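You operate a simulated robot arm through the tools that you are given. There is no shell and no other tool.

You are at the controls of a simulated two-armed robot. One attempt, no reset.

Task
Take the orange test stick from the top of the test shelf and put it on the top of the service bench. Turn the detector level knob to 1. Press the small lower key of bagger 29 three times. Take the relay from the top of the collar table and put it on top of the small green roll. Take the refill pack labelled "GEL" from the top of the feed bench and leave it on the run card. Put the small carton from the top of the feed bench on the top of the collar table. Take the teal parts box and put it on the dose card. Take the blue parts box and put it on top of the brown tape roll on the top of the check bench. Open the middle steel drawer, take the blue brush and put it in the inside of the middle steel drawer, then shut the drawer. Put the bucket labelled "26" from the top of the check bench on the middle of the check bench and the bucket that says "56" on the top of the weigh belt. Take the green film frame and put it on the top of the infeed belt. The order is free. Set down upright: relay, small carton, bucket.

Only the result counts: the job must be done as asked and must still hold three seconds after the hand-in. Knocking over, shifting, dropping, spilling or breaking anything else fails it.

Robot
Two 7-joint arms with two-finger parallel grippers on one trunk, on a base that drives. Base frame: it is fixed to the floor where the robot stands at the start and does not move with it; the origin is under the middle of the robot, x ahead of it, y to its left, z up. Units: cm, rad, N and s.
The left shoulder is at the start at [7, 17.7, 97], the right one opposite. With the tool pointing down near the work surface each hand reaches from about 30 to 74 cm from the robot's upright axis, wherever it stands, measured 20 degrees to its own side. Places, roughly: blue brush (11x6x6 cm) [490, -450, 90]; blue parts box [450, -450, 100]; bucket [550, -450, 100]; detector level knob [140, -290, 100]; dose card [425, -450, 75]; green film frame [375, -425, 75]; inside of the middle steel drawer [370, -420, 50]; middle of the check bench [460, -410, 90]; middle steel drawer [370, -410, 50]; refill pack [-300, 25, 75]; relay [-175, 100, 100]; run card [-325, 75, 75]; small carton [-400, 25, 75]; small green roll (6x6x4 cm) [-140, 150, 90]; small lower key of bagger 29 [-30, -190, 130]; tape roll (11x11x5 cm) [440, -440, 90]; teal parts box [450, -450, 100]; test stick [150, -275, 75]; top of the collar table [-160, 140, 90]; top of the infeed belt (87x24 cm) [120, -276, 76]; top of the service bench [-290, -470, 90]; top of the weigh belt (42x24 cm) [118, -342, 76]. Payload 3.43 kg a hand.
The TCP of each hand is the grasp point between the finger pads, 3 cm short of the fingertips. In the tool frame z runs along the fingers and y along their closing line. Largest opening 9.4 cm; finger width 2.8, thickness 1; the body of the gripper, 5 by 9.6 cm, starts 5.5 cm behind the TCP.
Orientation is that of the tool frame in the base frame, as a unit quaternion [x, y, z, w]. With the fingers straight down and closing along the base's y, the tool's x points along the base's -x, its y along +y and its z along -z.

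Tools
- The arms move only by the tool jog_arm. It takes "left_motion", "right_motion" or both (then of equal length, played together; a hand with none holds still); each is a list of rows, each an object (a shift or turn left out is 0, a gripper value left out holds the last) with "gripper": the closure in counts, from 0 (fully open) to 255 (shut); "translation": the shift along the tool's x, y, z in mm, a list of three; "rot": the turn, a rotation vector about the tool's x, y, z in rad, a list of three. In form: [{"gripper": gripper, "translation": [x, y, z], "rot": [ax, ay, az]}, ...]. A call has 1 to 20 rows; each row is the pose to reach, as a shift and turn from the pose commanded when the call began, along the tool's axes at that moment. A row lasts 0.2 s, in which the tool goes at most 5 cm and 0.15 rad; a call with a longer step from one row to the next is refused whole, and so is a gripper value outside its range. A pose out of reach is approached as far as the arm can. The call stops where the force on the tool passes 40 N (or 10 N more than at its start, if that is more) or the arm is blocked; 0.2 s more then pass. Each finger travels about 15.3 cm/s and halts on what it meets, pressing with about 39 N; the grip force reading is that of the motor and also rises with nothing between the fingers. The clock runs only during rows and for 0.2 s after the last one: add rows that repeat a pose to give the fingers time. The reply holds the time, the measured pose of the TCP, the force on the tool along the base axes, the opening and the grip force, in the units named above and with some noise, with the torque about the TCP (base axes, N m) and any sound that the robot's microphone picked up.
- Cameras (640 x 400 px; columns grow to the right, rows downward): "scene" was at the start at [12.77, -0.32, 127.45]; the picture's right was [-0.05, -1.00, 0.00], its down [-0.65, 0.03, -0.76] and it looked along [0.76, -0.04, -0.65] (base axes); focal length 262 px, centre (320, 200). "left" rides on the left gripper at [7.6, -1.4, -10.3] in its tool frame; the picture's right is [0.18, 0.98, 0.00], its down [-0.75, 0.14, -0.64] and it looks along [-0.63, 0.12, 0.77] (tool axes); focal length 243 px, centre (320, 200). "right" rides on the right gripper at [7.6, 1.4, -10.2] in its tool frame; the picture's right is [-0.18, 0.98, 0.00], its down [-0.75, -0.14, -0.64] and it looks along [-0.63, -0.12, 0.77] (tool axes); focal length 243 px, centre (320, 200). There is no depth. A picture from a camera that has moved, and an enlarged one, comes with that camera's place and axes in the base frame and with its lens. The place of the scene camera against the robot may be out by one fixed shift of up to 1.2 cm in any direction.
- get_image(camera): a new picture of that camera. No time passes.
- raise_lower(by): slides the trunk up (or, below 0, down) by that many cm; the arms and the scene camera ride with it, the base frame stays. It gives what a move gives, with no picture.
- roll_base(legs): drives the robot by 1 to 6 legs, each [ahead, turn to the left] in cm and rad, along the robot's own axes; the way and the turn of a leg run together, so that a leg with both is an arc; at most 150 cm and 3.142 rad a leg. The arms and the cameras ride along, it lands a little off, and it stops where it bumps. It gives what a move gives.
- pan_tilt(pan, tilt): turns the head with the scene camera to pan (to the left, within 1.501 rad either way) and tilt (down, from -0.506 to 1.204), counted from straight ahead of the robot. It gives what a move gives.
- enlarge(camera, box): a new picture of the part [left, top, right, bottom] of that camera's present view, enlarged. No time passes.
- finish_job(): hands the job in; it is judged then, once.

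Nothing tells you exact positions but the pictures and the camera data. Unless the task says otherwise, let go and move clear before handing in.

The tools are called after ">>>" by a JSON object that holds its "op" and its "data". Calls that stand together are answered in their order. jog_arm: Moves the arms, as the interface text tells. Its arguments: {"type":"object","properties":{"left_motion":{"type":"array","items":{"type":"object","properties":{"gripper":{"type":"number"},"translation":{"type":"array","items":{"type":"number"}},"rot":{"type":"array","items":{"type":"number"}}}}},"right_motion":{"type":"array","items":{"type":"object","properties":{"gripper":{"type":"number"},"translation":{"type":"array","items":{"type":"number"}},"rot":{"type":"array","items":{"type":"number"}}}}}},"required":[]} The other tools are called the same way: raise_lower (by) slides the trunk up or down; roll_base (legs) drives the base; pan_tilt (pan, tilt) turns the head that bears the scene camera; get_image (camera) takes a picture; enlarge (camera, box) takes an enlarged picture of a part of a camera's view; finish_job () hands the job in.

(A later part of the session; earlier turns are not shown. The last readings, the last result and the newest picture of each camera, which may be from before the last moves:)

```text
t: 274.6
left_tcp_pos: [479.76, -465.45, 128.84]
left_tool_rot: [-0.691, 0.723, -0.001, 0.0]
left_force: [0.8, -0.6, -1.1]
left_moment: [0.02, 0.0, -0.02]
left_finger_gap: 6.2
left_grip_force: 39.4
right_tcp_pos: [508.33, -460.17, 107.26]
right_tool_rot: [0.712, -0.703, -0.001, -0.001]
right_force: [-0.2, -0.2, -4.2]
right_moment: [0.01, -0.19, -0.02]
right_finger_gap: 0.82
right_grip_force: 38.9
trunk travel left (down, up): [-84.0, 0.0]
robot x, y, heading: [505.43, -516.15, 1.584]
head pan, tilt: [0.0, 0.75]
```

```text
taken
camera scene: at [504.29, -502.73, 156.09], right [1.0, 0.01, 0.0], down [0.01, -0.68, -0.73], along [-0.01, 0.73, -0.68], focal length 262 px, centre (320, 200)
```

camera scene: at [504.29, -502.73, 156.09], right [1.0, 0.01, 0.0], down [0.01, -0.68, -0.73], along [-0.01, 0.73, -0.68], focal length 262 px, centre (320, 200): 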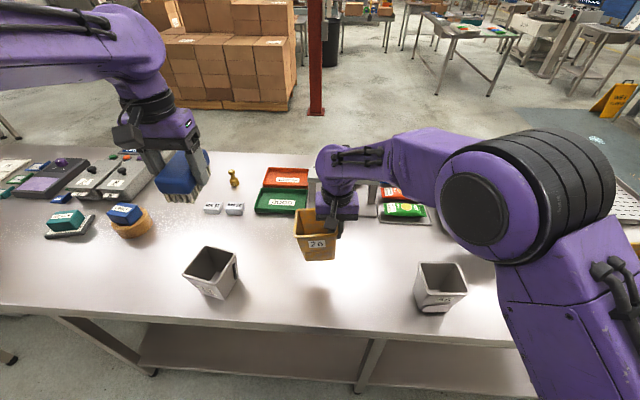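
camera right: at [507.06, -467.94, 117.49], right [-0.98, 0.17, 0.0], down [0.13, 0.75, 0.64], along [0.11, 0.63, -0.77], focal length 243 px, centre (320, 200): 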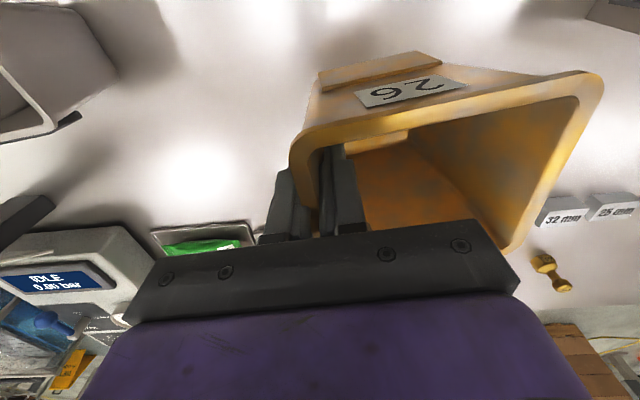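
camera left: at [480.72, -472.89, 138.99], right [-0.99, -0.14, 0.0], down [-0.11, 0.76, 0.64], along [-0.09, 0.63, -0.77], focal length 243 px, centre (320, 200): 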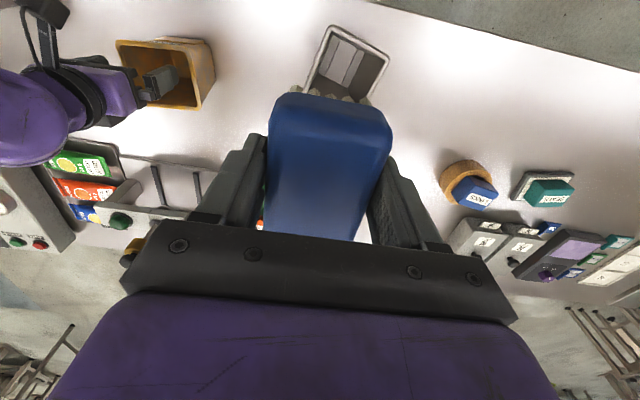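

Bucket 26 hangs well. I'll raise and retract it for travel.

>>> {"op": "jog_arm", "data": {"right_motion": [{"translation": [0, 0, -40]}, {"translation": [20, -10, -70]}, {"translation": [40, -20, -100]}, {"translation": [60, -30, -130]}, {"translation": [80, -40, -140]}, {"translation": [100, -50, -140]}, {"translation": [100, -50, -140]}]}}

>>> {"op": "get_image", "data": {"camera": "scene"}}

```text
t: 276.2
left_tcp_pos: [479.65, -465.18, 128.71]
left_tool_rot: [-0.69, 0.724, 0.0, -0.001]
left_force: [-0.5, 0.1, -1.2]
left_moment: [0.01, -0.01, 0.01]
left_finger_gap: 6.19
left_grip_force: 39.0
right_tcp_pos: [513.28, -469.94, 121.08]
right_tool_rot: [0.711, -0.703, -0.001, 0.0]
right_force: [0.0, 0.4, -4.4]
right_moment: [-0.03, -0.18, 0.0]
right_finger_gap: 0.83
right_grip_force: 39.4
trunk travel left (down, up): [-84.0, 0.0]
robot x, y, heading: [504.96, -516.12, 1.582]
head pan, tilt: [0.0, 0.75]
```

```text
taken
camera scene: at [504.28, -502.52, 156.08], right [1.0, 0.01, 0.0], down [0.01, -0.68, -0.73], along [-0.01, 0.73, -0.68], focal length 262 px, centre (320, 200)
```

scene: 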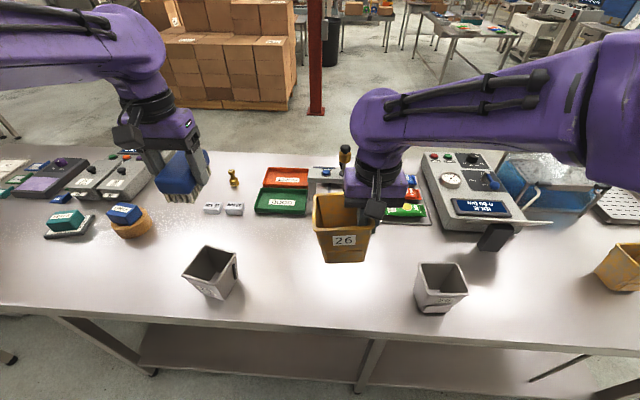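

Both hands are well clear. I'll drive back around the east end of the bench to the front.

>>> {"op": "roll_base", "data": {"legs": [[-35, 0], [0, -1.58], [150, 0], [50, 0], [0, 1.571], [150, 0]]}}

>>> {"op": "get_image", "data": {"camera": "scene"}}

```text
t: 302.7
left_tcp_pos: [671.6, -350.19, 128.8]
left_tool_rot: [-0.702, 0.712, 0.0, 0.0]
left_force: [0.7, -0.2, -1.1]
left_moment: [0.0, -0.01, 0.0]
left_finger_gap: 6.19
left_grip_force: 39.2
right_tcp_pos: [705.38, -353.78, 121.15]
right_tool_rot: [0.722, -0.691, -0.001, -0.001]
right_force: [-0.4, -0.4, -3.3]
right_moment: [-0.02, -0.2, -0.01]
right_finger_gap: 0.79
right_grip_force: 38.6
trunk travel left (down, up): [-84.0, 0.0]
robot x, y, heading: [698.58, -400.3, 1.61]
head pan, tilt: [0.0, 0.75]
```

```text
taken
camera scene: at [697.37, -386.78, 156.09], right [1.0, 0.04, 0.0], down [0.03, -0.68, -0.73], along [-0.03, 0.73, -0.68], focal length 262 px, centre (320, 200)
```

scene: 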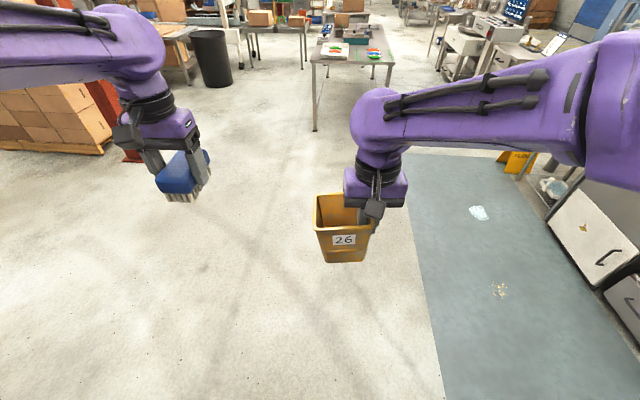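

Still holding both. I'll continue to the bench front near x = 475.

>>> {"op": "roll_base", "data": {"legs": [[118, 0], [0, 1.535], [150, 0], [70, 0], [0, 1.571]]}}

>>> {"op": "get_image", "data": {"camera": "scene"}}

```text
t: 326.8
left_tcp_pos: [495.14, -335.28, 128.9]
left_tool_rot: [0.722, 0.692, 0.001, -0.001]
left_force: [0.4, 0.6, -2.0]
left_moment: [0.02, 0.0, 0.0]
left_finger_gap: 6.15
left_grip_force: 39.2
right_tcp_pos: [461.58, -330.62, 121.08]
right_tool_rot: [0.702, 0.712, -0.001, 0.0]
right_force: [0.0, -0.5, -3.9]
right_moment: [0.01, 0.2, 0.0]
right_finger_gap: 0.82
right_grip_force: 39.2
trunk travel left (down, up): [-84.0, 0.0]
robot x, y, heading: [469.58, -284.53, -1.554]
head pan, tilt: [0.0, 0.75]
```

```text
taken
camera scene: at [469.07, -297.76, 156.08], right [-1.0, -0.01, 0.0], down [-0.01, 0.68, -0.73], along [0.01, -0.73, -0.68], focal length 262 px, centre (320, 200)
```

scene: 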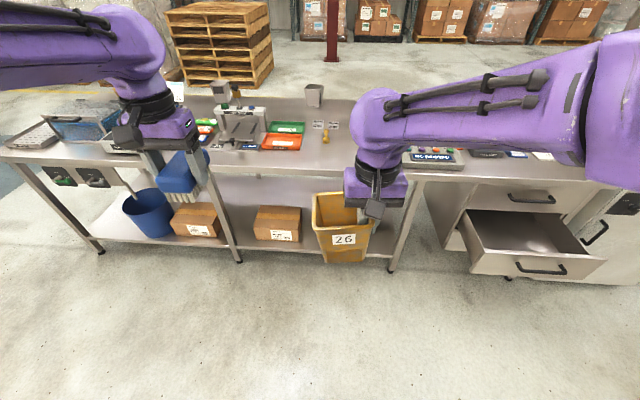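

The free spot for bucket 26 is around [458.5, -408], just beside the brass weight at [467.7, -417]. I'll drive 60 cm closer.

>>> {"op": "roll_base", "data": {"legs": [[60, 0]]}}

>>> {"op": "get_image", "data": {"camera": "scene"}}

>>> {"op": "get_image", "data": {"camera": "right"}}

>>> {"op": "get_image", "data": {"camera": "left"}}

```text
t: 330.2
left_tcp_pos: [496.43, -394.46, 128.81]
left_tool_rot: [0.721, 0.693, 0.0, 0.0]
left_force: [0.3, 0.1, -2.1]
left_moment: [0.0, -0.01, 0.02]
left_finger_gap: 6.17
left_grip_force: 39.0
right_tcp_pos: [462.73, -389.86, 121.21]
right_tool_rot: [0.701, 0.714, -0.001, 0.0]
right_force: [0.3, 0.5, -3.6]
right_moment: [0.01, 0.18, 0.0]
right_finger_gap: 0.81
right_grip_force: 39.1
trunk travel left (down, up): [-84.0, 0.0]
robot x, y, heading: [470.66, -344.02, -1.554]
head pan, tilt: [0.0, 0.75]
```

```text
taken
camera scene: at [470.1, -357.06, 156.1], right [-1.0, -0.02, 0.0], down [-0.01, 0.68, -0.73], along [0.01, -0.73, -0.68], focal length 262 px, centre (320, 200)
```

scene: 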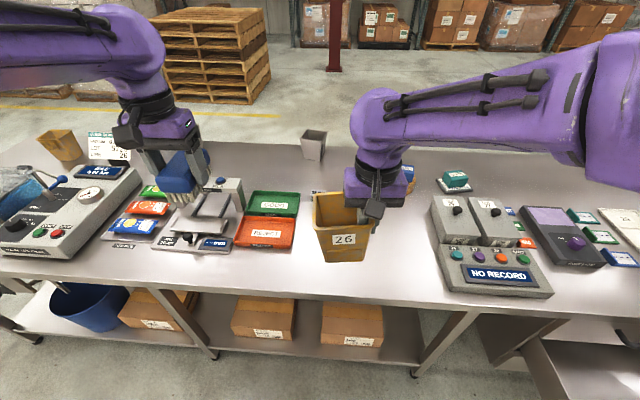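

```text
taken
camera right: at [464.03, -382.42, 131.45], right [0.99, -0.17, 0.0], down [-0.13, -0.75, 0.64], along [-0.11, -0.64, -0.77], focal length 243 px, centre (320, 200)
```

right: 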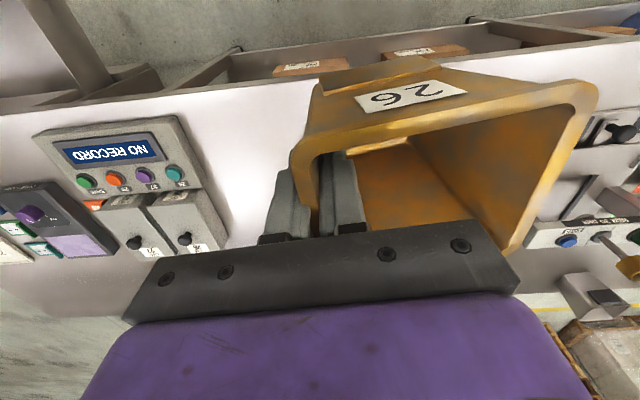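

```text
taken
camera left: at [495.3, -386.83, 139.06], right [0.99, 0.15, 0.0], down [0.11, -0.76, 0.64], along [0.09, -0.64, -0.77], focal length 243 px, centre (320, 200)
```

left: 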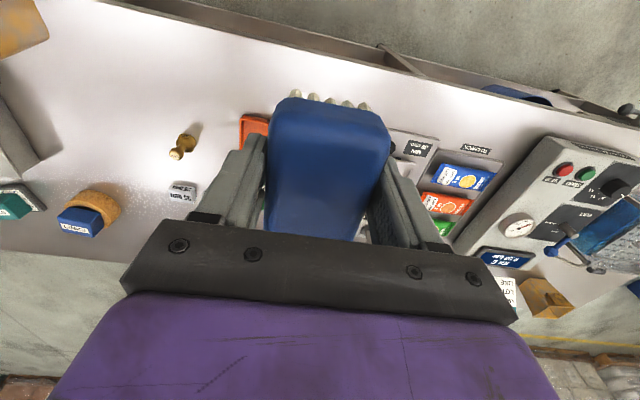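

The spot is free. I'll move the bucket over it and lower partway, then look.

>>> {"op": "jog_arm", "data": {"right_motion": [{"translation": [-36, -18, 0]}, {"translation": [-72, -37, 0]}, {"translation": [-108, -55, 0]}, {"translation": [-144, -74, 0]}, {"translation": [-179, -92, 0]}, {"translation": [-179, -92, 45]}, {"translation": [-179, -92, 90]}, {"translation": [-179, -92, 135]}, {"translation": [-179, -92, 180]}, {"translation": [-179, -92, 210]}]}}

>>> {"op": "get_image", "data": {"camera": "scene"}}

>>> {"op": "get_image", "data": {"camera": "left"}}

```text
t: 332.4
left_tcp_pos: [496.49, -394.7, 128.8]
left_tool_rot: [0.72, 0.694, 0.001, 0.0]
left_force: [1.2, 0.5, -0.5]
left_moment: [0.02, -0.04, 0.02]
left_finger_gap: 6.22
left_grip_force: 38.4
right_tcp_pos: [453.81, -408.28, 100.08]
right_tool_rot: [0.701, 0.714, 0.0, 0.001]
right_force: [-0.3, -0.8, -4.4]
right_moment: [0.05, 0.17, 0.04]
right_finger_gap: 0.84
right_grip_force: 39.3
trunk travel left (down, up): [-84.0, 0.0]
robot x, y, heading: [470.87, -344.14, -1.55]
head pan, tilt: [0.0, 0.75]
```

```text
taken
camera scene: at [470.1, -357.32, 156.08], right [-1.0, -0.02, 0.0], down [-0.01, 0.68, -0.73], along [0.01, -0.73, -0.68], focal length 262 px, centre (320, 200)
```

scene: 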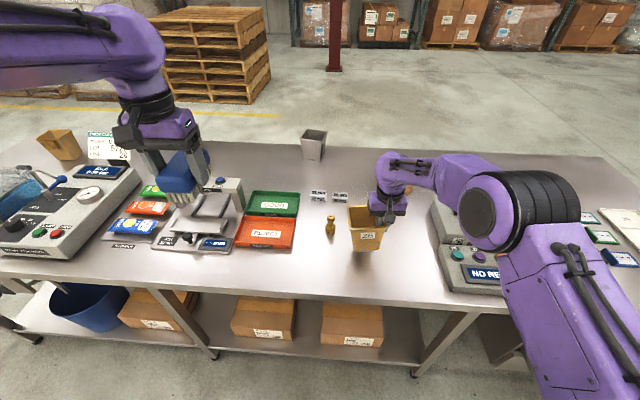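

```text
taken
camera left: at [495.29, -387.05, 138.98], right [0.99, 0.15, 0.0], down [0.11, -0.76, 0.64], along [0.09, -0.63, -0.77], focal length 243 px, centre (320, 200)
```

left: 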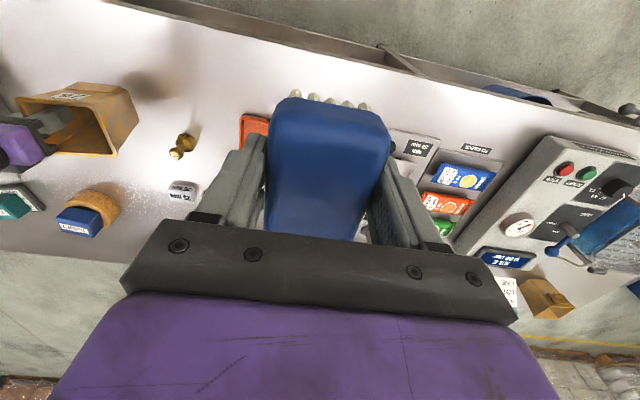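

Well clear of the weight. I'll lower until it touches.

>>> {"op": "jog_arm", "data": {"right_motion": [{"translation": [0, 0, 20]}, {"translation": [0, 0, 35]}, {"translation": [0, 0, 40]}, {"translation": [0, 0, 43]}, {"translation": [0, 0, 46]}]}}

>>> {"op": "enlarge", "data": {"camera": "scene", "box": [290, 140, 470, 280]}}

```text
t: 333.6
left_tcp_pos: [496.42, -394.45, 128.84]
left_tool_rot: [0.72, 0.694, 0.001, 0.0]
left_force: [0.3, 0.1, -1.1]
left_moment: [0.02, 0.04, 0.02]
left_finger_gap: 6.17
left_grip_force: 39.0
right_tcp_pos: [453.72, -408.12, 95.96]
right_tool_rot: [0.701, 0.713, -0.003, 0.002]
right_force: [-1.7, -0.2, 7.2]
right_moment: [-0.43, -0.6, -0.07]
right_finger_gap: 0.81
right_grip_force: 38.8
trunk travel left (down, up): [-84.0, 0.0]
robot x, y, heading: [470.79, -343.88, -1.551]
head pan, tilt: [0.0, 0.75]
```

```text
2.86 times, centred on (380, 210) of scene
camera zoom: at [470.09, -357.0, 156.12], right [-1.0, -0.02, 0.0], down [-0.01, 0.68, -0.73], along [0.01, -0.73, -0.68], focal length 750 px, centre (149, 171)
```

zoom: 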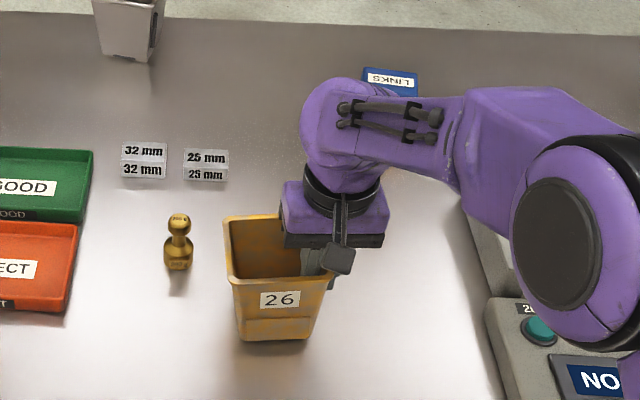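

It touches down. I'll settle 2 mm more and open the fingers gradually.

>>> {"op": "jog_arm", "data": {"right_motion": [{"translation": [0, 0, 2]}, {"translation": [0, 0, 2], "gripper": 225}, {"translation": [0, 0, 2], "gripper": 205}, {"translation": [0, 0, 2], "gripper": 180}, {"translation": [0, 0, 2], "gripper": 180}]}}

>>> {"op": "get_image", "data": {"camera": "right"}}

```text
t: 334.8
left_tcp_pos: [496.48, -394.5, 128.74]
left_tool_rot: [0.721, 0.693, 0.001, -0.001]
left_force: [-0.2, 0.0, -0.7]
left_moment: [-0.02, 0.03, 0.02]
left_finger_gap: 6.18
left_grip_force: 38.8
right_tcp_pos: [453.83, -408.12, 95.5]
right_tool_rot: [0.701, 0.714, -0.001, 0.001]
right_force: [0.0, 0.6, 0.4]
right_moment: [-0.01, -0.01, -0.01]
right_finger_gap: 2.78
right_grip_force: 0.1
trunk travel left (down, up): [-84.0, 0.0]
robot x, y, heading: [470.64, -344.18, -1.556]
head pan, tilt: [0.0, 0.75]
```

```text
taken
camera right: at [455.14, -400.61, 105.72], right [0.99, -0.17, 0.0], down [-0.13, -0.76, 0.64], along [-0.11, -0.63, -0.77], focal length 243 px, centre (320, 200)
```

right: 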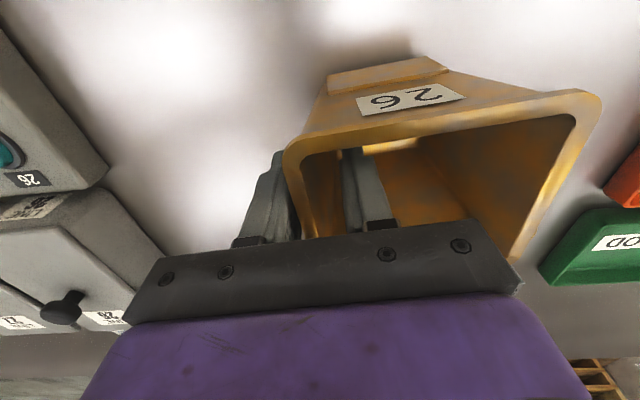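

Released and standing level. I'll raise the hand straight up and check.

>>> {"op": "jog_arm", "data": {"right_motion": [{"translation": [0, 0, -20]}, {"translation": [0, 0, -45]}, {"translation": [0, 0, -80]}, {"translation": [0, 0, -120]}, {"translation": [0, 0, -160]}, {"translation": [30, 0, -200]}, {"translation": [70, 0, -220]}, {"translation": [110, 0, -240], "gripper": 0}]}}

>>> {"op": "get_image", "data": {"camera": "scene"}}

>>> {"op": "get_image", "data": {"camera": "right"}}

```text
t: 336.6
left_tcp_pos: [496.39, -394.44, 128.9]
left_tool_rot: [0.72, 0.693, -0.002, 0.001]
left_force: [-0.3, 1.0, -1.6]
left_moment: [-0.01, 0.01, -0.01]
left_finger_gap: 6.19
left_grip_force: 39.2
right_tcp_pos: [453.58, -396.83, 119.47]
right_tool_rot: [0.701, 0.714, -0.001, 0.001]
right_force: [-0.7, 0.4, 0.1]
right_moment: [-0.03, 0.03, -0.04]
right_finger_gap: 9.41
right_grip_force: 0.0
trunk travel left (down, up): [-84.0, 0.0]
robot x, y, heading: [470.17, -344.21, -1.554]
head pan, tilt: [0.0, 0.75]
```

```text
taken
camera scene: at [470.1, -356.91, 156.11], right [-1.0, -0.02, 0.0], down [-0.01, 0.68, -0.73], along [0.01, -0.73, -0.68], focal length 262 px, centre (320, 200)
```

scene: 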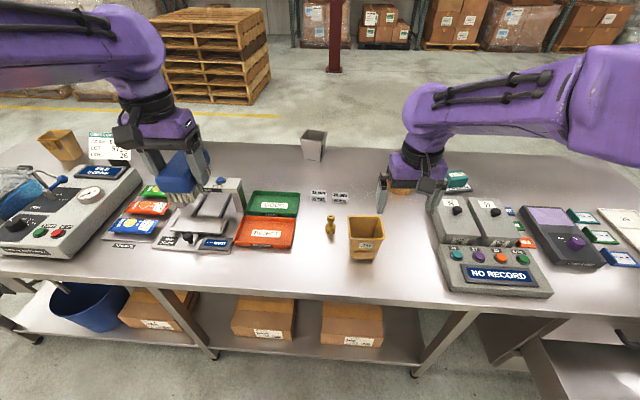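

```text
taken
camera right: at [455.0, -389.3, 129.72], right [0.99, -0.17, 0.0], down [-0.13, -0.75, 0.64], along [-0.11, -0.64, -0.76], focal length 243 px, centre (320, 200)
```

right: 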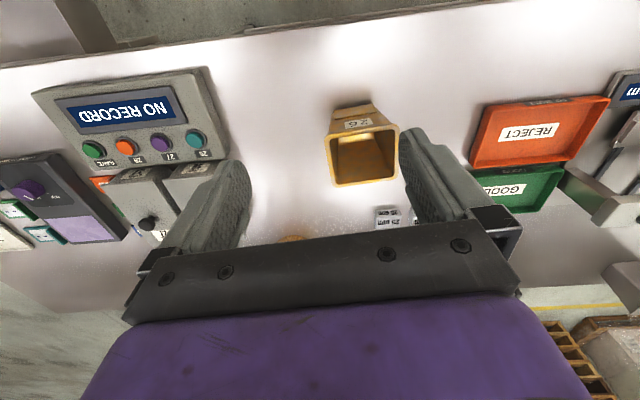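

Bucket 26 stands upright at about [458.5, -408] with nothing disturbed. Next the brush: I'll back off and drive west to face the open drawer.

>>> {"op": "roll_base", "data": {"legs": [[-60, 0], [0, -1.587], [113, 0], [0, 1.571]]}}

>>> {"op": "get_image", "data": {"camera": "scene"}}

```text
t: 353.2
left_tcp_pos: [375.36, -333.51, 128.84]
left_tool_rot: [0.74, 0.672, -0.001, 0.0]
left_force: [-1.2, -0.5, -0.7]
left_moment: [0.0, 0.0, 0.0]
left_finger_gap: 6.18
left_grip_force: 39.4
right_tcp_pos: [332.46, -333.61, 119.29]
right_tool_rot: [0.72, 0.694, -0.001, 0.0]
right_force: [0.3, 0.0, 0.1]
right_moment: [0.02, -0.04, -0.01]
right_finger_gap: 9.39
right_grip_force: 0.1
trunk travel left (down, up): [-84.0, 0.0]
robot x, y, heading: [352.5, -281.38, -1.61]
head pan, tilt: [0.0, 0.75]
```

```text
taken
camera scene: at [351.15, -294.65, 156.09], right [-1.0, 0.04, 0.0], down [0.03, 0.68, -0.73], along [-0.03, -0.73, -0.68], focal length 262 px, centre (320, 200)
```

scene: 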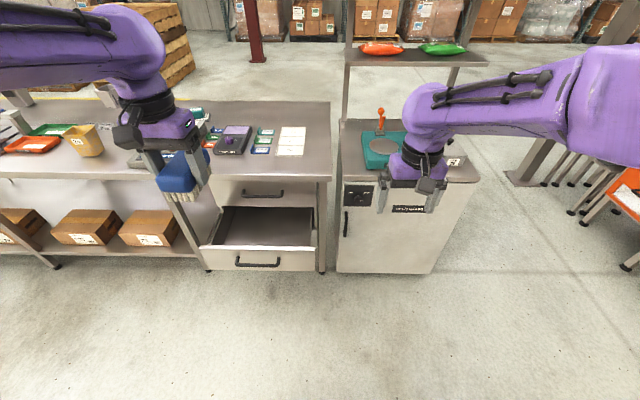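

The drawer is ahead of the left hand. I'll straighten the heading and pull the right hand back and up.

>>> {"op": "jog_arm", "data": {"right_motion": [{"translation": [25, -10, -20]}, {"translation": [50, -20, -40]}, {"translation": [75, -30, -60]}, {"translation": [100, -40, -80]}, {"translation": [120, -50, -100]}, {"translation": [120, -50, -100]}]}}

>>> {"op": "roll_base", "data": {"legs": [[0, 0.04]]}}

>>> {"op": "raise_lower", "data": {"by": -35}}

>>> {"op": "get_image", "data": {"camera": "scene"}}

>>> {"op": "get_image", "data": {"camera": "left"}}

```text
t: 354.6
left_tcp_pos: [375.48, -333.41, 128.75]
left_tool_rot: [0.74, 0.673, 0.001, -0.001]
left_force: [-0.5, 0.0, -1.8]
left_moment: [0.01, -0.02, 0.03]
left_finger_gap: 6.17
left_grip_force: 39.3
right_tcp_pos: [328.17, -321.43, 129.38]
right_tool_rot: [0.721, 0.693, -0.001, 0.0]
right_force: [0.3, 0.2, 0.5]
right_moment: [0.0, 0.0, 0.03]
right_finger_gap: 9.41
right_grip_force: 0.1
trunk travel left (down, up): [-84.0, 0.0]
robot x, y, heading: [352.55, -281.72, -1.609]
head pan, tilt: [0.0, 0.75]
```

```text
t: 355.4
left_tcp_pos: [377.13, -332.49, 128.87]
left_tool_rot: [0.726, 0.687, 0.001, 0.001]
left_force: [-0.4, -0.3, -1.3]
left_moment: [0.01, -0.03, -0.01]
left_finger_gap: 6.17
left_grip_force: 39.4
right_tcp_pos: [329.57, -322.39, 129.24]
right_tool_rot: [0.706, 0.708, 0.0, 0.001]
right_force: [-1.0, 0.6, 0.2]
right_moment: [0.03, -0.03, -0.02]
right_finger_gap: 9.39
right_grip_force: 0.0
trunk travel left (down, up): [-84.0, 0.0]
robot x, y, heading: [352.19, -281.29, -1.573]
head pan, tilt: [0.0, 0.75]
```

```text
t: 358.8
left_tcp_pos: [377.36, -332.37, 93.88]
left_tool_rot: [0.726, 0.687, 0.0, 0.001]
left_force: [0.6, 0.8, -1.4]
left_moment: [0.06, 0.01, 0.01]
left_finger_gap: 6.17
left_grip_force: 38.8
right_tcp_pos: [329.9, -322.5, 94.27]
right_tool_rot: [0.706, 0.708, -0.001, 0.001]
right_force: [0.3, -0.2, 0.6]
right_moment: [0.0, -0.02, 0.01]
right_finger_gap: 9.4
right_grip_force: 0.0
trunk travel left (down, up): [-49.0, 35.0]
robot x, y, heading: [352.85, -281.57, -1.566]
head pan, tilt: [0.0, 0.75]
```

```text
taken
camera scene: at [351.72, -294.64, 121.09], right [-1.0, 0.0, 0.0], down [0.0, 0.68, -0.73], along [0.0, -0.73, -0.68], focal length 262 px, centre (320, 200)
```

scene: 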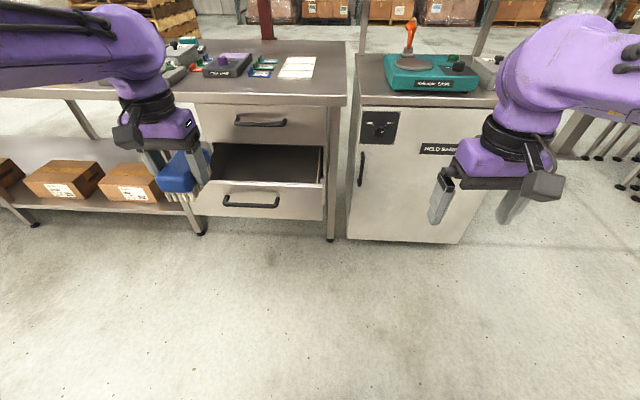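

```text
taken
camera left: at [376.38, -324.8, 104.04], right [0.99, 0.13, 0.0], down [0.1, -0.76, 0.64], along [0.08, -0.64, -0.77], focal length 243 px, centre (320, 200)
```

left: 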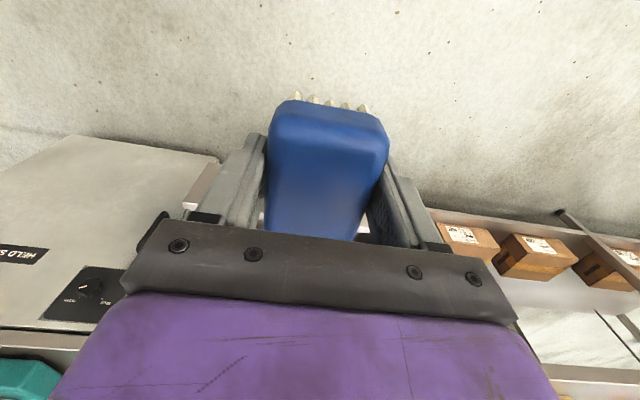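

The open drawer spans x 351–392, front at y about -361. I'll drive forward so the brush hovers over the opening.

>>> {"op": "roll_base", "data": {"legs": [[41, 0]]}}

>>> {"op": "jog_arm", "data": {"left_motion": [{"translation": [0, -25, 0]}, {"translation": [0, -50, 0]}, {"translation": [0, -50, 0]}]}}

>>> {"op": "pan_tilt", "data": {"pan": 0.3, "tilt": 0.9}}

>>> {"op": "get_image", "data": {"camera": "scene"}}

>>> {"op": "get_image", "data": {"camera": "left"}}

```text
t: 361.3
left_tcp_pos: [377.28, -373.66, 93.8]
left_tool_rot: [0.727, 0.687, 0.0, -0.001]
left_force: [1.0, 0.6, -0.9]
left_moment: [0.09, 0.0, 0.0]
left_finger_gap: 6.19
left_grip_force: 38.8
right_tcp_pos: [329.91, -363.52, 94.21]
right_tool_rot: [0.706, 0.708, -0.001, 0.001]
right_force: [-0.9, -1.1, 0.5]
right_moment: [0.02, -0.01, 0.01]
right_finger_gap: 9.41
right_grip_force: 0.1
trunk travel left (down, up): [-49.0, 35.0]
robot x, y, heading: [352.51, -322.42, -1.572]
head pan, tilt: [0.0, 0.75]
```

```text
t: 362.1
left_tcp_pos: [372.41, -373.37, 93.92]
left_tool_rot: [0.727, 0.687, 0.001, 0.0]
left_force: [-0.3, 0.3, -1.6]
left_moment: [0.0, -0.02, -0.02]
left_finger_gap: 6.19
left_grip_force: 38.8
right_tcp_pos: [329.87, -363.47, 94.28]
right_tool_rot: [0.707, 0.708, -0.001, 0.001]
right_force: [0.0, -0.8, 0.5]
right_moment: [0.01, -0.01, 0.0]
right_finger_gap: 9.41
right_grip_force: 0.1
trunk travel left (down, up): [-49.0, 35.0]
robot x, y, heading: [352.24, -322.67, -1.567]
head pan, tilt: [0.0, 0.75]
```

```text
t: 362.9
left_tcp_pos: [372.43, -373.28, 93.87]
left_tool_rot: [0.727, 0.686, -0.001, 0.0]
left_force: [-0.1, 0.6, -1.8]
left_moment: [0.05, -0.01, -0.02]
left_finger_gap: 6.16
left_grip_force: 38.6
right_tcp_pos: [329.8, -363.36, 94.28]
right_tool_rot: [0.706, 0.708, 0.0, 0.0]
right_force: [-0.1, 0.0, 0.4]
right_moment: [0.04, -0.03, 0.03]
right_finger_gap: 9.4
right_grip_force: 0.0
trunk travel left (down, up): [-49.0, 35.0]
robot x, y, heading: [352.36, -322.56, -1.569]
head pan, tilt: [0.3, 0.901]
```

```text
taken
camera scene: at [353.95, -334.61, 119.9], right [-0.96, -0.3, 0.0], down [-0.23, 0.75, -0.62], along [0.18, -0.59, -0.78], focal length 262 px, centre (320, 200)
```

scene: 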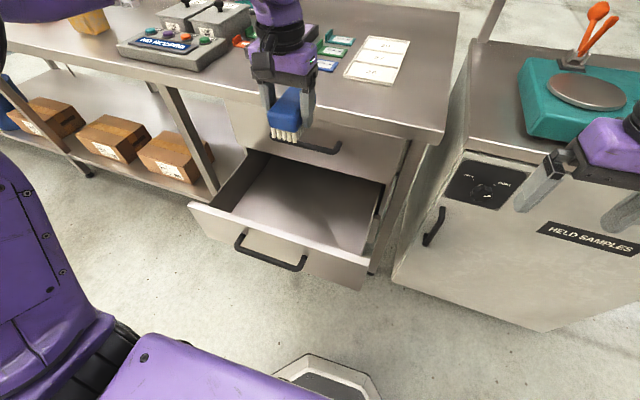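

```text
taken
camera left: at [371.43, -365.64, 104.11], right [0.99, 0.13, 0.0], down [0.1, -0.76, 0.64], along [0.08, -0.64, -0.77], focal length 243 px, centre (320, 200)
```

left: 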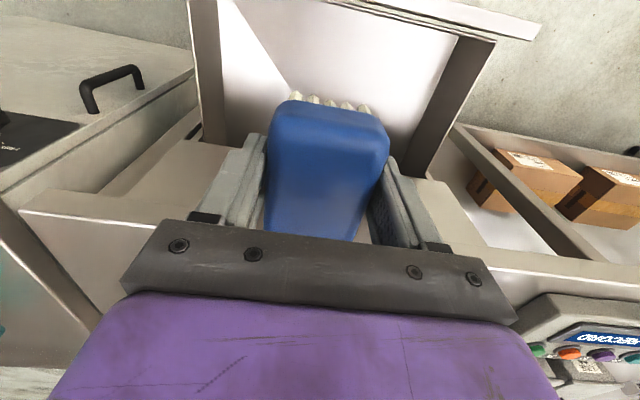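

The brush is centred over the drawer. I'll lower with the trunk until it is just inside.

>>> {"op": "raise_lower", "data": {"by": -26}}

>>> {"op": "get_image", "data": {"camera": "scene"}}

>>> {"op": "get_image", "data": {"camera": "left"}}

```text
t: 365.6
left_tcp_pos: [372.4, -373.28, 67.9]
left_tool_rot: [0.727, 0.687, -0.001, 0.0]
left_force: [-0.3, 0.5, -0.8]
left_moment: [0.01, 0.03, 0.02]
left_finger_gap: 6.15
left_grip_force: 38.8
right_tcp_pos: [329.7, -363.27, 68.21]
right_tool_rot: [0.706, 0.708, 0.0, 0.001]
right_force: [0.4, 1.1, -0.3]
right_moment: [0.01, -0.02, 0.02]
right_finger_gap: 9.38
right_grip_force: 0.1
trunk travel left (down, up): [-23.0, 61.0]
robot x, y, heading: [352.68, -322.32, -1.564]
head pan, tilt: [0.3, 0.901]
```

```text
taken
camera scene: at [353.95, -334.59, 93.9], right [-0.96, -0.3, 0.0], down [-0.23, 0.75, -0.62], along [0.18, -0.59, -0.78], focal length 262 px, centre (320, 200)
```

scene: 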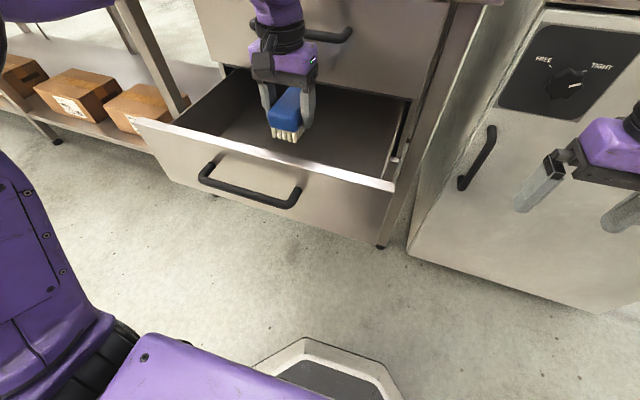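

```text
taken
camera left: at [371.43, -365.63, 78.12], right [0.99, 0.13, 0.0], down [0.1, -0.76, 0.64], along [0.08, -0.64, -0.77], focal length 243 px, centre (320, 200)
```

left: 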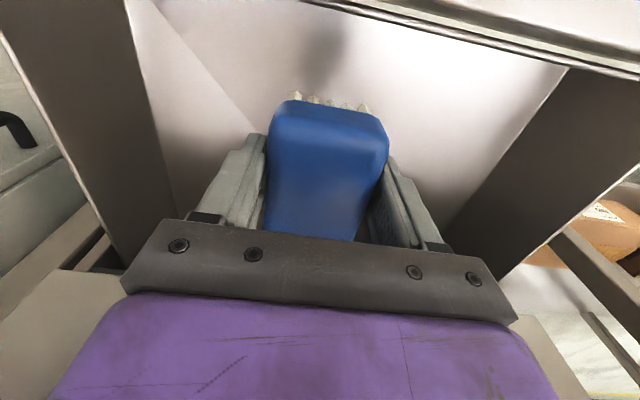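

Clear on all sides. I'll lower with the arm in small steps until the brush touches the drawer floor.

>>> {"op": "jog_arm", "data": {"left_motion": [{"translation": [0, 0, 20]}, {"translation": [0, 0, 40]}, {"translation": [0, 0, 55]}, {"translation": [0, 0, 65]}, {"translation": [0, 0, 72]}]}}

>>> {"op": "get_image", "data": {"camera": "left"}}

>>> {"op": "get_image", "data": {"camera": "scene"}}

```text
t: 366.8
left_tcp_pos: [372.57, -373.27, 60.52]
left_tool_rot: [0.727, 0.686, 0.0, 0.0]
left_force: [-0.6, -0.8, -1.2]
left_moment: [0.02, -0.04, -0.04]
left_finger_gap: 6.16
left_grip_force: 38.8
right_tcp_pos: [329.71, -363.46, 68.33]
right_tool_rot: [0.706, 0.708, -0.001, 0.001]
right_force: [0.7, -0.3, -0.2]
right_moment: [-0.02, 0.01, 0.02]
right_finger_gap: 9.39
right_grip_force: 0.0
trunk travel left (down, up): [-23.0, 61.0]
robot x, y, heading: [352.41, -322.61, -1.572]
head pan, tilt: [0.3, 0.901]
```

```text
taken
camera left: at [371.48, -365.67, 70.87], right [0.99, 0.13, 0.0], down [0.1, -0.76, 0.64], along [0.08, -0.64, -0.77], focal length 243 px, centre (320, 200)
```

left: 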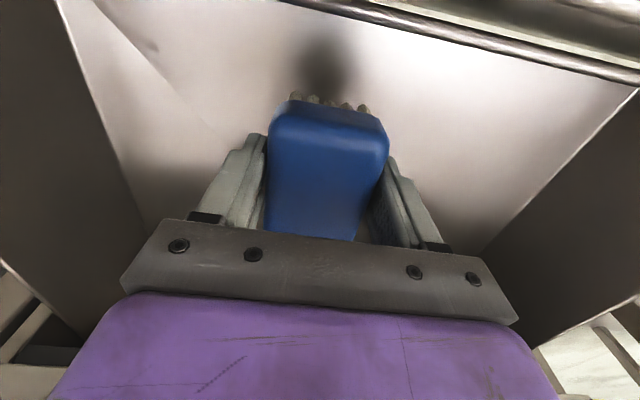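

```text
taken
camera scene: at [353.95, -334.6, 93.9], right [-0.96, -0.3, 0.0], down [-0.23, 0.75, -0.62], along [0.18, -0.59, -0.78], focal length 262 px, centre (320, 200)
```

scene: 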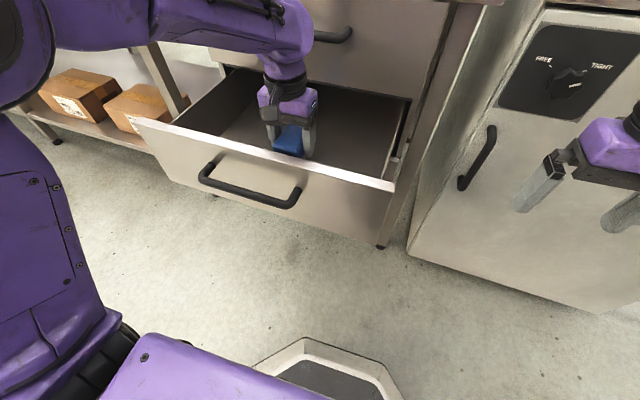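

>>> {"op": "jog_arm", "data": {"left_motion": [{"translation": [0, 0, 6]}, {"translation": [0, 0, 12]}, {"translation": [0, 0, 17]}, {"translation": [0, 0, 21]}, {"translation": [0, 0, 24]}]}}

```text
t: 368.0
left_tcp_pos: [372.46, -373.29, 58.12]
left_tool_rot: [0.728, 0.686, 0.001, -0.001]
left_force: [0.0, 0.2, -1.6]
left_moment: [0.05, 0.01, 0.02]
left_finger_gap: 6.17
left_grip_force: 39.3
right_tcp_pos: [329.59, -363.34, 68.33]
right_tool_rot: [0.707, 0.707, -0.001, 0.001]
right_force: [0.3, -0.4, 0.8]
right_moment: [-0.02, -0.03, -0.03]
right_finger_gap: 9.42
right_grip_force: 0.2
trunk travel left (down, up): [-23.0, 61.0]
robot x, y, heading: [352.26, -322.65, -1.57]
head pan, tilt: [0.3, 0.901]
```

>>> {"op": "enlarge", "data": {"camera": "scene", "box": [180, 40, 400, 210]}}

>>> {"op": "get_image", "data": {"camera": "left"}}

```text
2.35 times, centred on (290, 125) of scene
camera zoom: at [353.95, -334.6, 93.9], right [-0.96, -0.3, 0.0], down [-0.23, 0.75, -0.62], along [0.18, -0.59, -0.78], focal length 618 px, centre (391, 376)
```

zoom: 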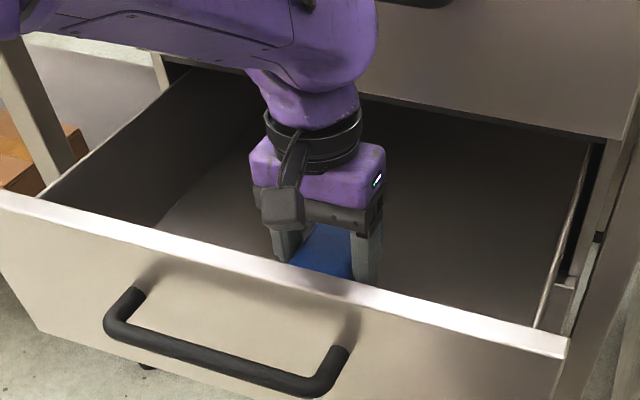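

```text
taken
camera left: at [371.43, -365.72, 68.49], right [0.99, 0.13, 0.0], down [0.1, -0.76, 0.64], along [0.08, -0.64, -0.77], focal length 243 px, centre (320, 200)
```

left: 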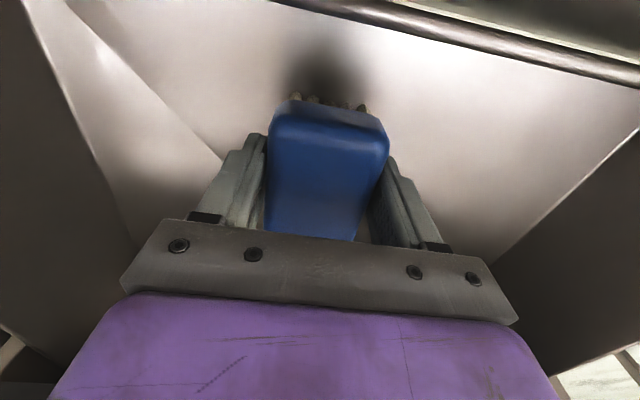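

The hand's camera clears the drawer front by a couple of cm. I'll shift 1 cm inward and continue lowering.

>>> {"op": "jog_arm", "data": {"left_motion": [{"translation": [-8, 0, 0]}, {"translation": [-8, 0, 6]}, {"translation": [-8, 0, 12]}, {"translation": [-8, 0, 16]}, {"translation": [-8, 0, 20]}, {"translation": [-8, 0, 24]}]}}

>>> {"op": "get_image", "data": {"camera": "left"}}

```text
t: 369.4
left_tcp_pos: [372.35, -374.11, 55.87]
left_tool_rot: [0.727, 0.687, 0.001, 0.0]
left_force: [1.1, 0.7, -1.2]
left_moment: [0.01, 0.01, -0.01]
left_finger_gap: 6.22
left_grip_force: 39.0
right_tcp_pos: [329.8, -363.42, 68.19]
right_tool_rot: [0.707, 0.707, -0.001, 0.0]
right_force: [0.5, 0.0, -0.8]
right_moment: [-0.02, 0.01, 0.02]
right_finger_gap: 9.39
right_grip_force: 0.0
trunk travel left (down, up): [-23.0, 61.0]
robot x, y, heading: [352.46, -322.57, -1.569]
head pan, tilt: [0.3, 0.901]
```

```text
taken
camera left: at [371.38, -366.48, 66.11], right [0.99, 0.13, 0.0], down [0.1, -0.76, 0.64], along [0.08, -0.64, -0.77], focal length 243 px, centre (320, 200)
```

left: 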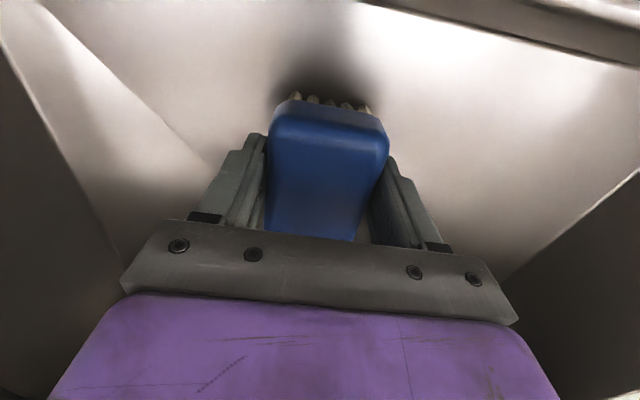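

>>> {"op": "jog_arm", "data": {"left_motion": [{"translation": [0, 0, 4]}, {"translation": [0, 0, 8]}, {"translation": [0, 0, 11]}, {"translation": [0, 0, 14]}, {"translation": [0, 0, 17]}]}}

```text
t: 370.6
left_tcp_pos: [372.38, -374.43, 54.95]
left_tool_rot: [0.727, 0.686, -0.003, 0.005]
left_force: [-0.1, -1.6, 21.9]
left_moment: [2.21, 0.49, -0.16]
left_finger_gap: 6.2
left_grip_force: 39.2
right_tcp_pos: [329.73, -363.22, 68.37]
right_tool_rot: [0.706, 0.708, -0.001, 0.002]
right_force: [-1.0, -0.5, -0.2]
right_moment: [0.02, -0.02, 0.0]
right_finger_gap: 9.41
right_grip_force: 0.1
trunk travel left (down, up): [-23.0, 61.0]
robot x, y, heading: [352.06, -322.45, -1.568]
head pan, tilt: [0.3, 0.901]
stopped in row 5 (left hand): the force on the tool passed its limit at 43 N (the readings are from after the stop); the commanded pose is now the measured one
```

That contact is my hand's camera housing on the drawer front (moment shows it 10 cm toward me), not the brush. I'll rise, shift 3 cm further inward, and lower again.

>>> {"op": "jog_arm", "data": {"left_motion": [{"translation": [0, 0, -8]}, {"translation": [0, 0, -15]}, {"translation": [-15, 0, -15]}, {"translation": [-30, 0, -15]}, {"translation": [-30, 0, -15]}]}}

>>> {"op": "enlarge", "data": {"camera": "scene", "box": [180, 20, 400, 210]}}

```text
t: 371.8
left_tcp_pos: [372.11, -377.25, 56.12]
left_tool_rot: [0.727, 0.686, -0.001, 0.003]
left_force: [-0.1, -0.5, -1.3]
left_moment: [0.01, -0.03, 0.01]
left_finger_gap: 6.18
left_grip_force: 39.0
right_tcp_pos: [329.64, -363.31, 68.34]
right_tool_rot: [0.707, 0.707, 0.0, 0.001]
right_force: [0.6, -0.5, 0.0]
right_moment: [0.0, 0.02, 0.01]
right_finger_gap: 9.39
right_grip_force: 0.0
trunk travel left (down, up): [-23.0, 61.0]
robot x, y, heading: [352.37, -322.61, -1.574]
head pan, tilt: [0.3, 0.901]
```

```text
2.11 times, centred on (290, 115) of scene
camera zoom: at [353.95, -334.6, 93.9], right [-0.96, -0.3, 0.0], down [-0.23, 0.75, -0.62], along [0.18, -0.59, -0.78], focal length 553 px, centre (383, 379)
```

zoom: 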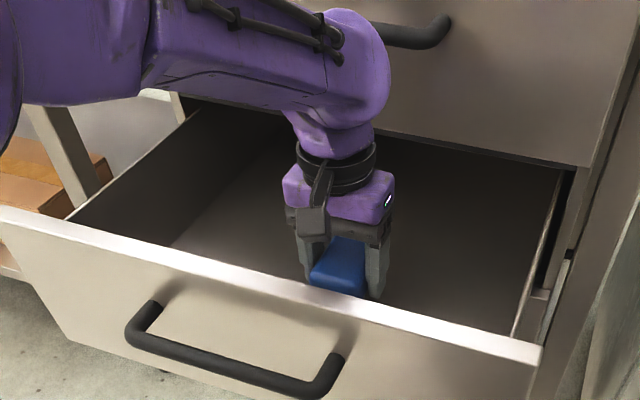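

>>> {"op": "jog_arm", "data": {"left_motion": [{"translation": [0, 0, 5]}, {"translation": [0, 0, 9]}, {"translation": [0, 0, 12]}, {"translation": [0, 0, 15]}]}}

>>> {"op": "get_image", "data": {"camera": "left"}}

```text
t: 372.8
left_tcp_pos: [372.19, -377.4, 54.89]
left_tool_rot: [0.727, 0.686, -0.003, 0.005]
left_force: [0.8, 0.9, 17.1]
left_moment: [0.66, 0.02, -0.03]
left_finger_gap: 6.19
left_grip_force: 39.1
right_tcp_pos: [329.79, -363.36, 68.39]
right_tool_rot: [0.707, 0.707, -0.002, 0.003]
right_force: [-0.1, 0.3, 0.9]
right_moment: [0.01, 0.0, 0.01]
right_finger_gap: 9.42
right_grip_force: 0.1
trunk travel left (down, up): [-23.0, 61.0]
robot x, y, heading: [352.46, -322.42, -1.575]
head pan, tilt: [0.3, 0.901]
```

```text
taken
camera left: at [371.17, -369.53, 65.09], right [0.99, 0.13, 0.0], down [0.1, -0.75, 0.65], along [0.08, -0.65, -0.76], focal length 243 px, centre (320, 200)
```

left: 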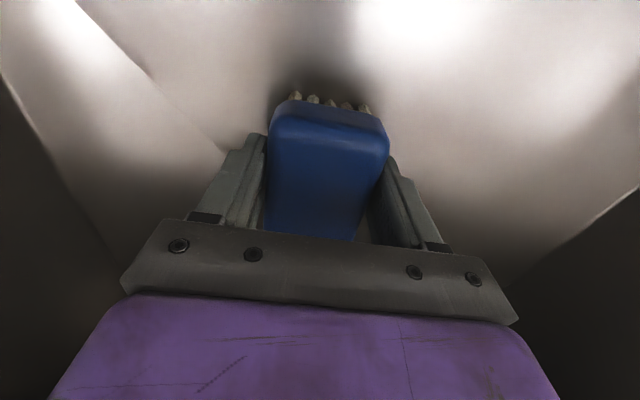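

The brush is on the drawer floor now. I'll ease off, release it, and rise straight up.

>>> {"op": "jog_arm", "data": {"left_motion": [{"translation": [0, 0, -3]}, {"translation": [0, 0, -3], "gripper": 0}, {"translation": [0, 0, -3], "gripper": 0}, {"translation": [0, 0, -20], "gripper": 0}, {"translation": [0, 0, -50], "gripper": 0}, {"translation": [0, 0, -90], "gripper": 0}, {"translation": [0, 0, -120], "gripper": 0}]}}

>>> {"op": "get_image", "data": {"camera": "scene"}}

>>> {"op": "get_image", "data": {"camera": "left"}}

```text
t: 374.4
left_tcp_pos: [372.26, -377.06, 66.58]
left_tool_rot: [0.727, 0.686, -0.002, 0.003]
left_force: [0.1, -0.4, -0.1]
left_moment: [0.01, -0.03, -0.02]
left_finger_gap: 9.39
left_grip_force: 0.1
right_tcp_pos: [329.72, -363.31, 68.37]
right_tool_rot: [0.707, 0.707, 0.0, 0.001]
right_force: [0.6, -0.4, 0.1]
right_moment: [-0.05, -0.01, -0.02]
right_finger_gap: 9.41
right_grip_force: 0.1
trunk travel left (down, up): [-23.0, 61.0]
robot x, y, heading: [352.58, -322.63, -1.572]
head pan, tilt: [0.3, 0.901]
```

```text
taken
camera scene: at [353.95, -334.58, 93.9], right [-0.96, -0.3, 0.0], down [-0.23, 0.75, -0.62], along [0.18, -0.59, -0.78], focal length 262 px, centre (320, 200)
```

scene: 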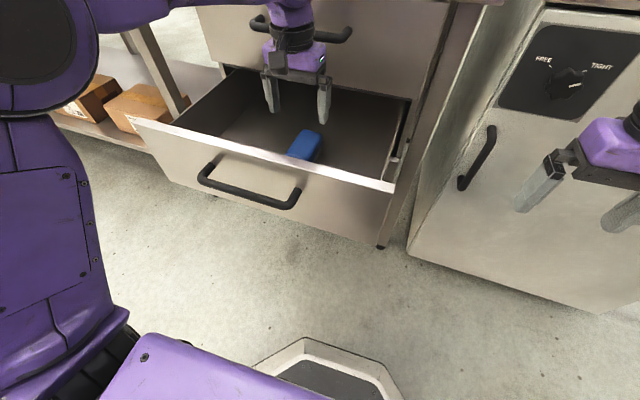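

```text
taken
camera left: at [371.21, -369.39, 76.78], right [0.99, 0.13, 0.0], down [0.1, -0.76, 0.65], along [0.08, -0.64, -0.76], focal length 243 px, centre (320, 200)
```

left: 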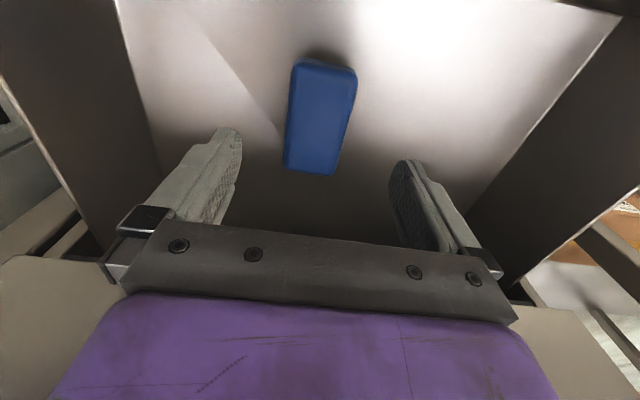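

The brush lies in the drawer. I'll raise the trunk and back off, then turn the left hand forward to push the drawer shut.

>>> {"op": "raise_lower", "data": {"by": 20}}

>>> {"op": "roll_base", "data": {"legs": [[-35, 0]]}}

>>> {"op": "jog_arm", "data": {"left_motion": [{"translation": [0, 2, 0], "rot": [0, -0.131, 0], "gripper": 255}, {"translation": [0, 4, 0], "rot": [0, -0.262, 0]}, {"translation": [0, 6, 0], "rot": [0, -0.393, 0]}, {"translation": [0, 8, 0], "rot": [0, -0.524, 0]}, {"translation": [0, 10, 0], "rot": [0, -0.655, 0]}, {"translation": [0, 12, 0], "rot": [0, -0.785, 0]}, {"translation": [0, 14, 0], "rot": [0, -0.916, 0]}, {"translation": [0, 16, 0], "rot": [0, -1.047, 0]}, {"translation": [0, 18, 0], "rot": [0, -1.178, 0]}, {"translation": [0, 20, 0], "rot": [0, -1.309, 0]}, {"translation": [0, 20, 0], "rot": [0, -1.44, 0]}, {"translation": [0, 20, 0], "rot": [0, -1.571, 0]}, {"translation": [0, 20, 0], "rot": [0, -1.571, 0]}]}}

>>> {"op": "get_image", "data": {"camera": "scene"}}

```text
t: 376.5
left_tcp_pos: [372.19, -377.09, 86.55]
left_tool_rot: [0.728, 0.686, -0.002, 0.002]
left_force: [0.7, 0.3, 0.2]
left_moment: [-0.02, -0.02, 0.0]
left_finger_gap: 9.39
left_grip_force: 0.0
right_tcp_pos: [329.69, -363.43, 88.35]
right_tool_rot: [0.706, 0.708, -0.001, 0.001]
right_force: [-0.3, 0.4, 0.0]
right_moment: [0.0, 0.02, -0.02]
right_finger_gap: 9.4
right_grip_force: 0.0
trunk travel left (down, up): [-43.0, 41.0]
robot x, y, heading: [352.51, -322.65, -1.571]
head pan, tilt: [0.3, 0.901]
```

```text
t: 378.8
left_tcp_pos: [372.17, -342.09, 86.56]
left_tool_rot: [0.728, 0.686, -0.002, 0.003]
left_force: [0.0, 0.2, 0.6]
left_moment: [-0.04, 0.0, 0.01]
left_finger_gap: 9.39
left_grip_force: 0.0
right_tcp_pos: [329.69, -328.12, 88.17]
right_tool_rot: [0.707, 0.707, -0.001, 0.002]
right_force: [1.0, 0.4, 0.5]
right_moment: [-0.02, -0.04, -0.03]
right_finger_gap: 9.41
right_grip_force: 0.0
trunk travel left (down, up): [-43.0, 41.0]
robot x, y, heading: [352.58, -287.26, -1.571]
head pan, tilt: [0.3, 0.901]
```

```text
t: 381.6
left_tcp_pos: [374.18, -342.04, 86.63]
left_tool_rot: [-0.513, -0.483, 0.516, -0.486]
left_force: [-0.8, -0.1, 1.0]
left_moment: [0.02, -0.01, 0.01]
left_finger_gap: 0.0
left_grip_force: 33.1
right_tcp_pos: [329.78, -328.2, 88.3]
right_tool_rot: [0.707, 0.707, -0.001, 0.0]
right_force: [-0.3, 0.0, 0.7]
right_moment: [-0.06, -0.01, 0.01]
right_finger_gap: 9.39
right_grip_force: 0.0
trunk travel left (down, up): [-43.0, 41.0]
robot x, y, heading: [352.44, -287.46, -1.572]
head pan, tilt: [0.3, 0.901]
```

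```text
taken
camera scene: at [353.94, -299.48, 113.91], right [-0.96, -0.29, 0.0], down [-0.23, 0.75, -0.62], along [0.18, -0.59, -0.78], focal length 262 px, centre (320, 200)
```

scene: 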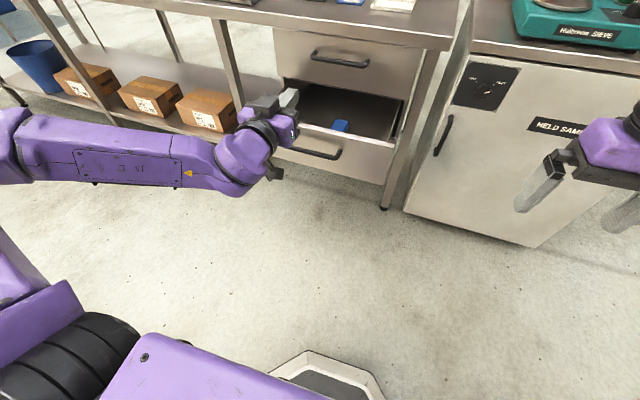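

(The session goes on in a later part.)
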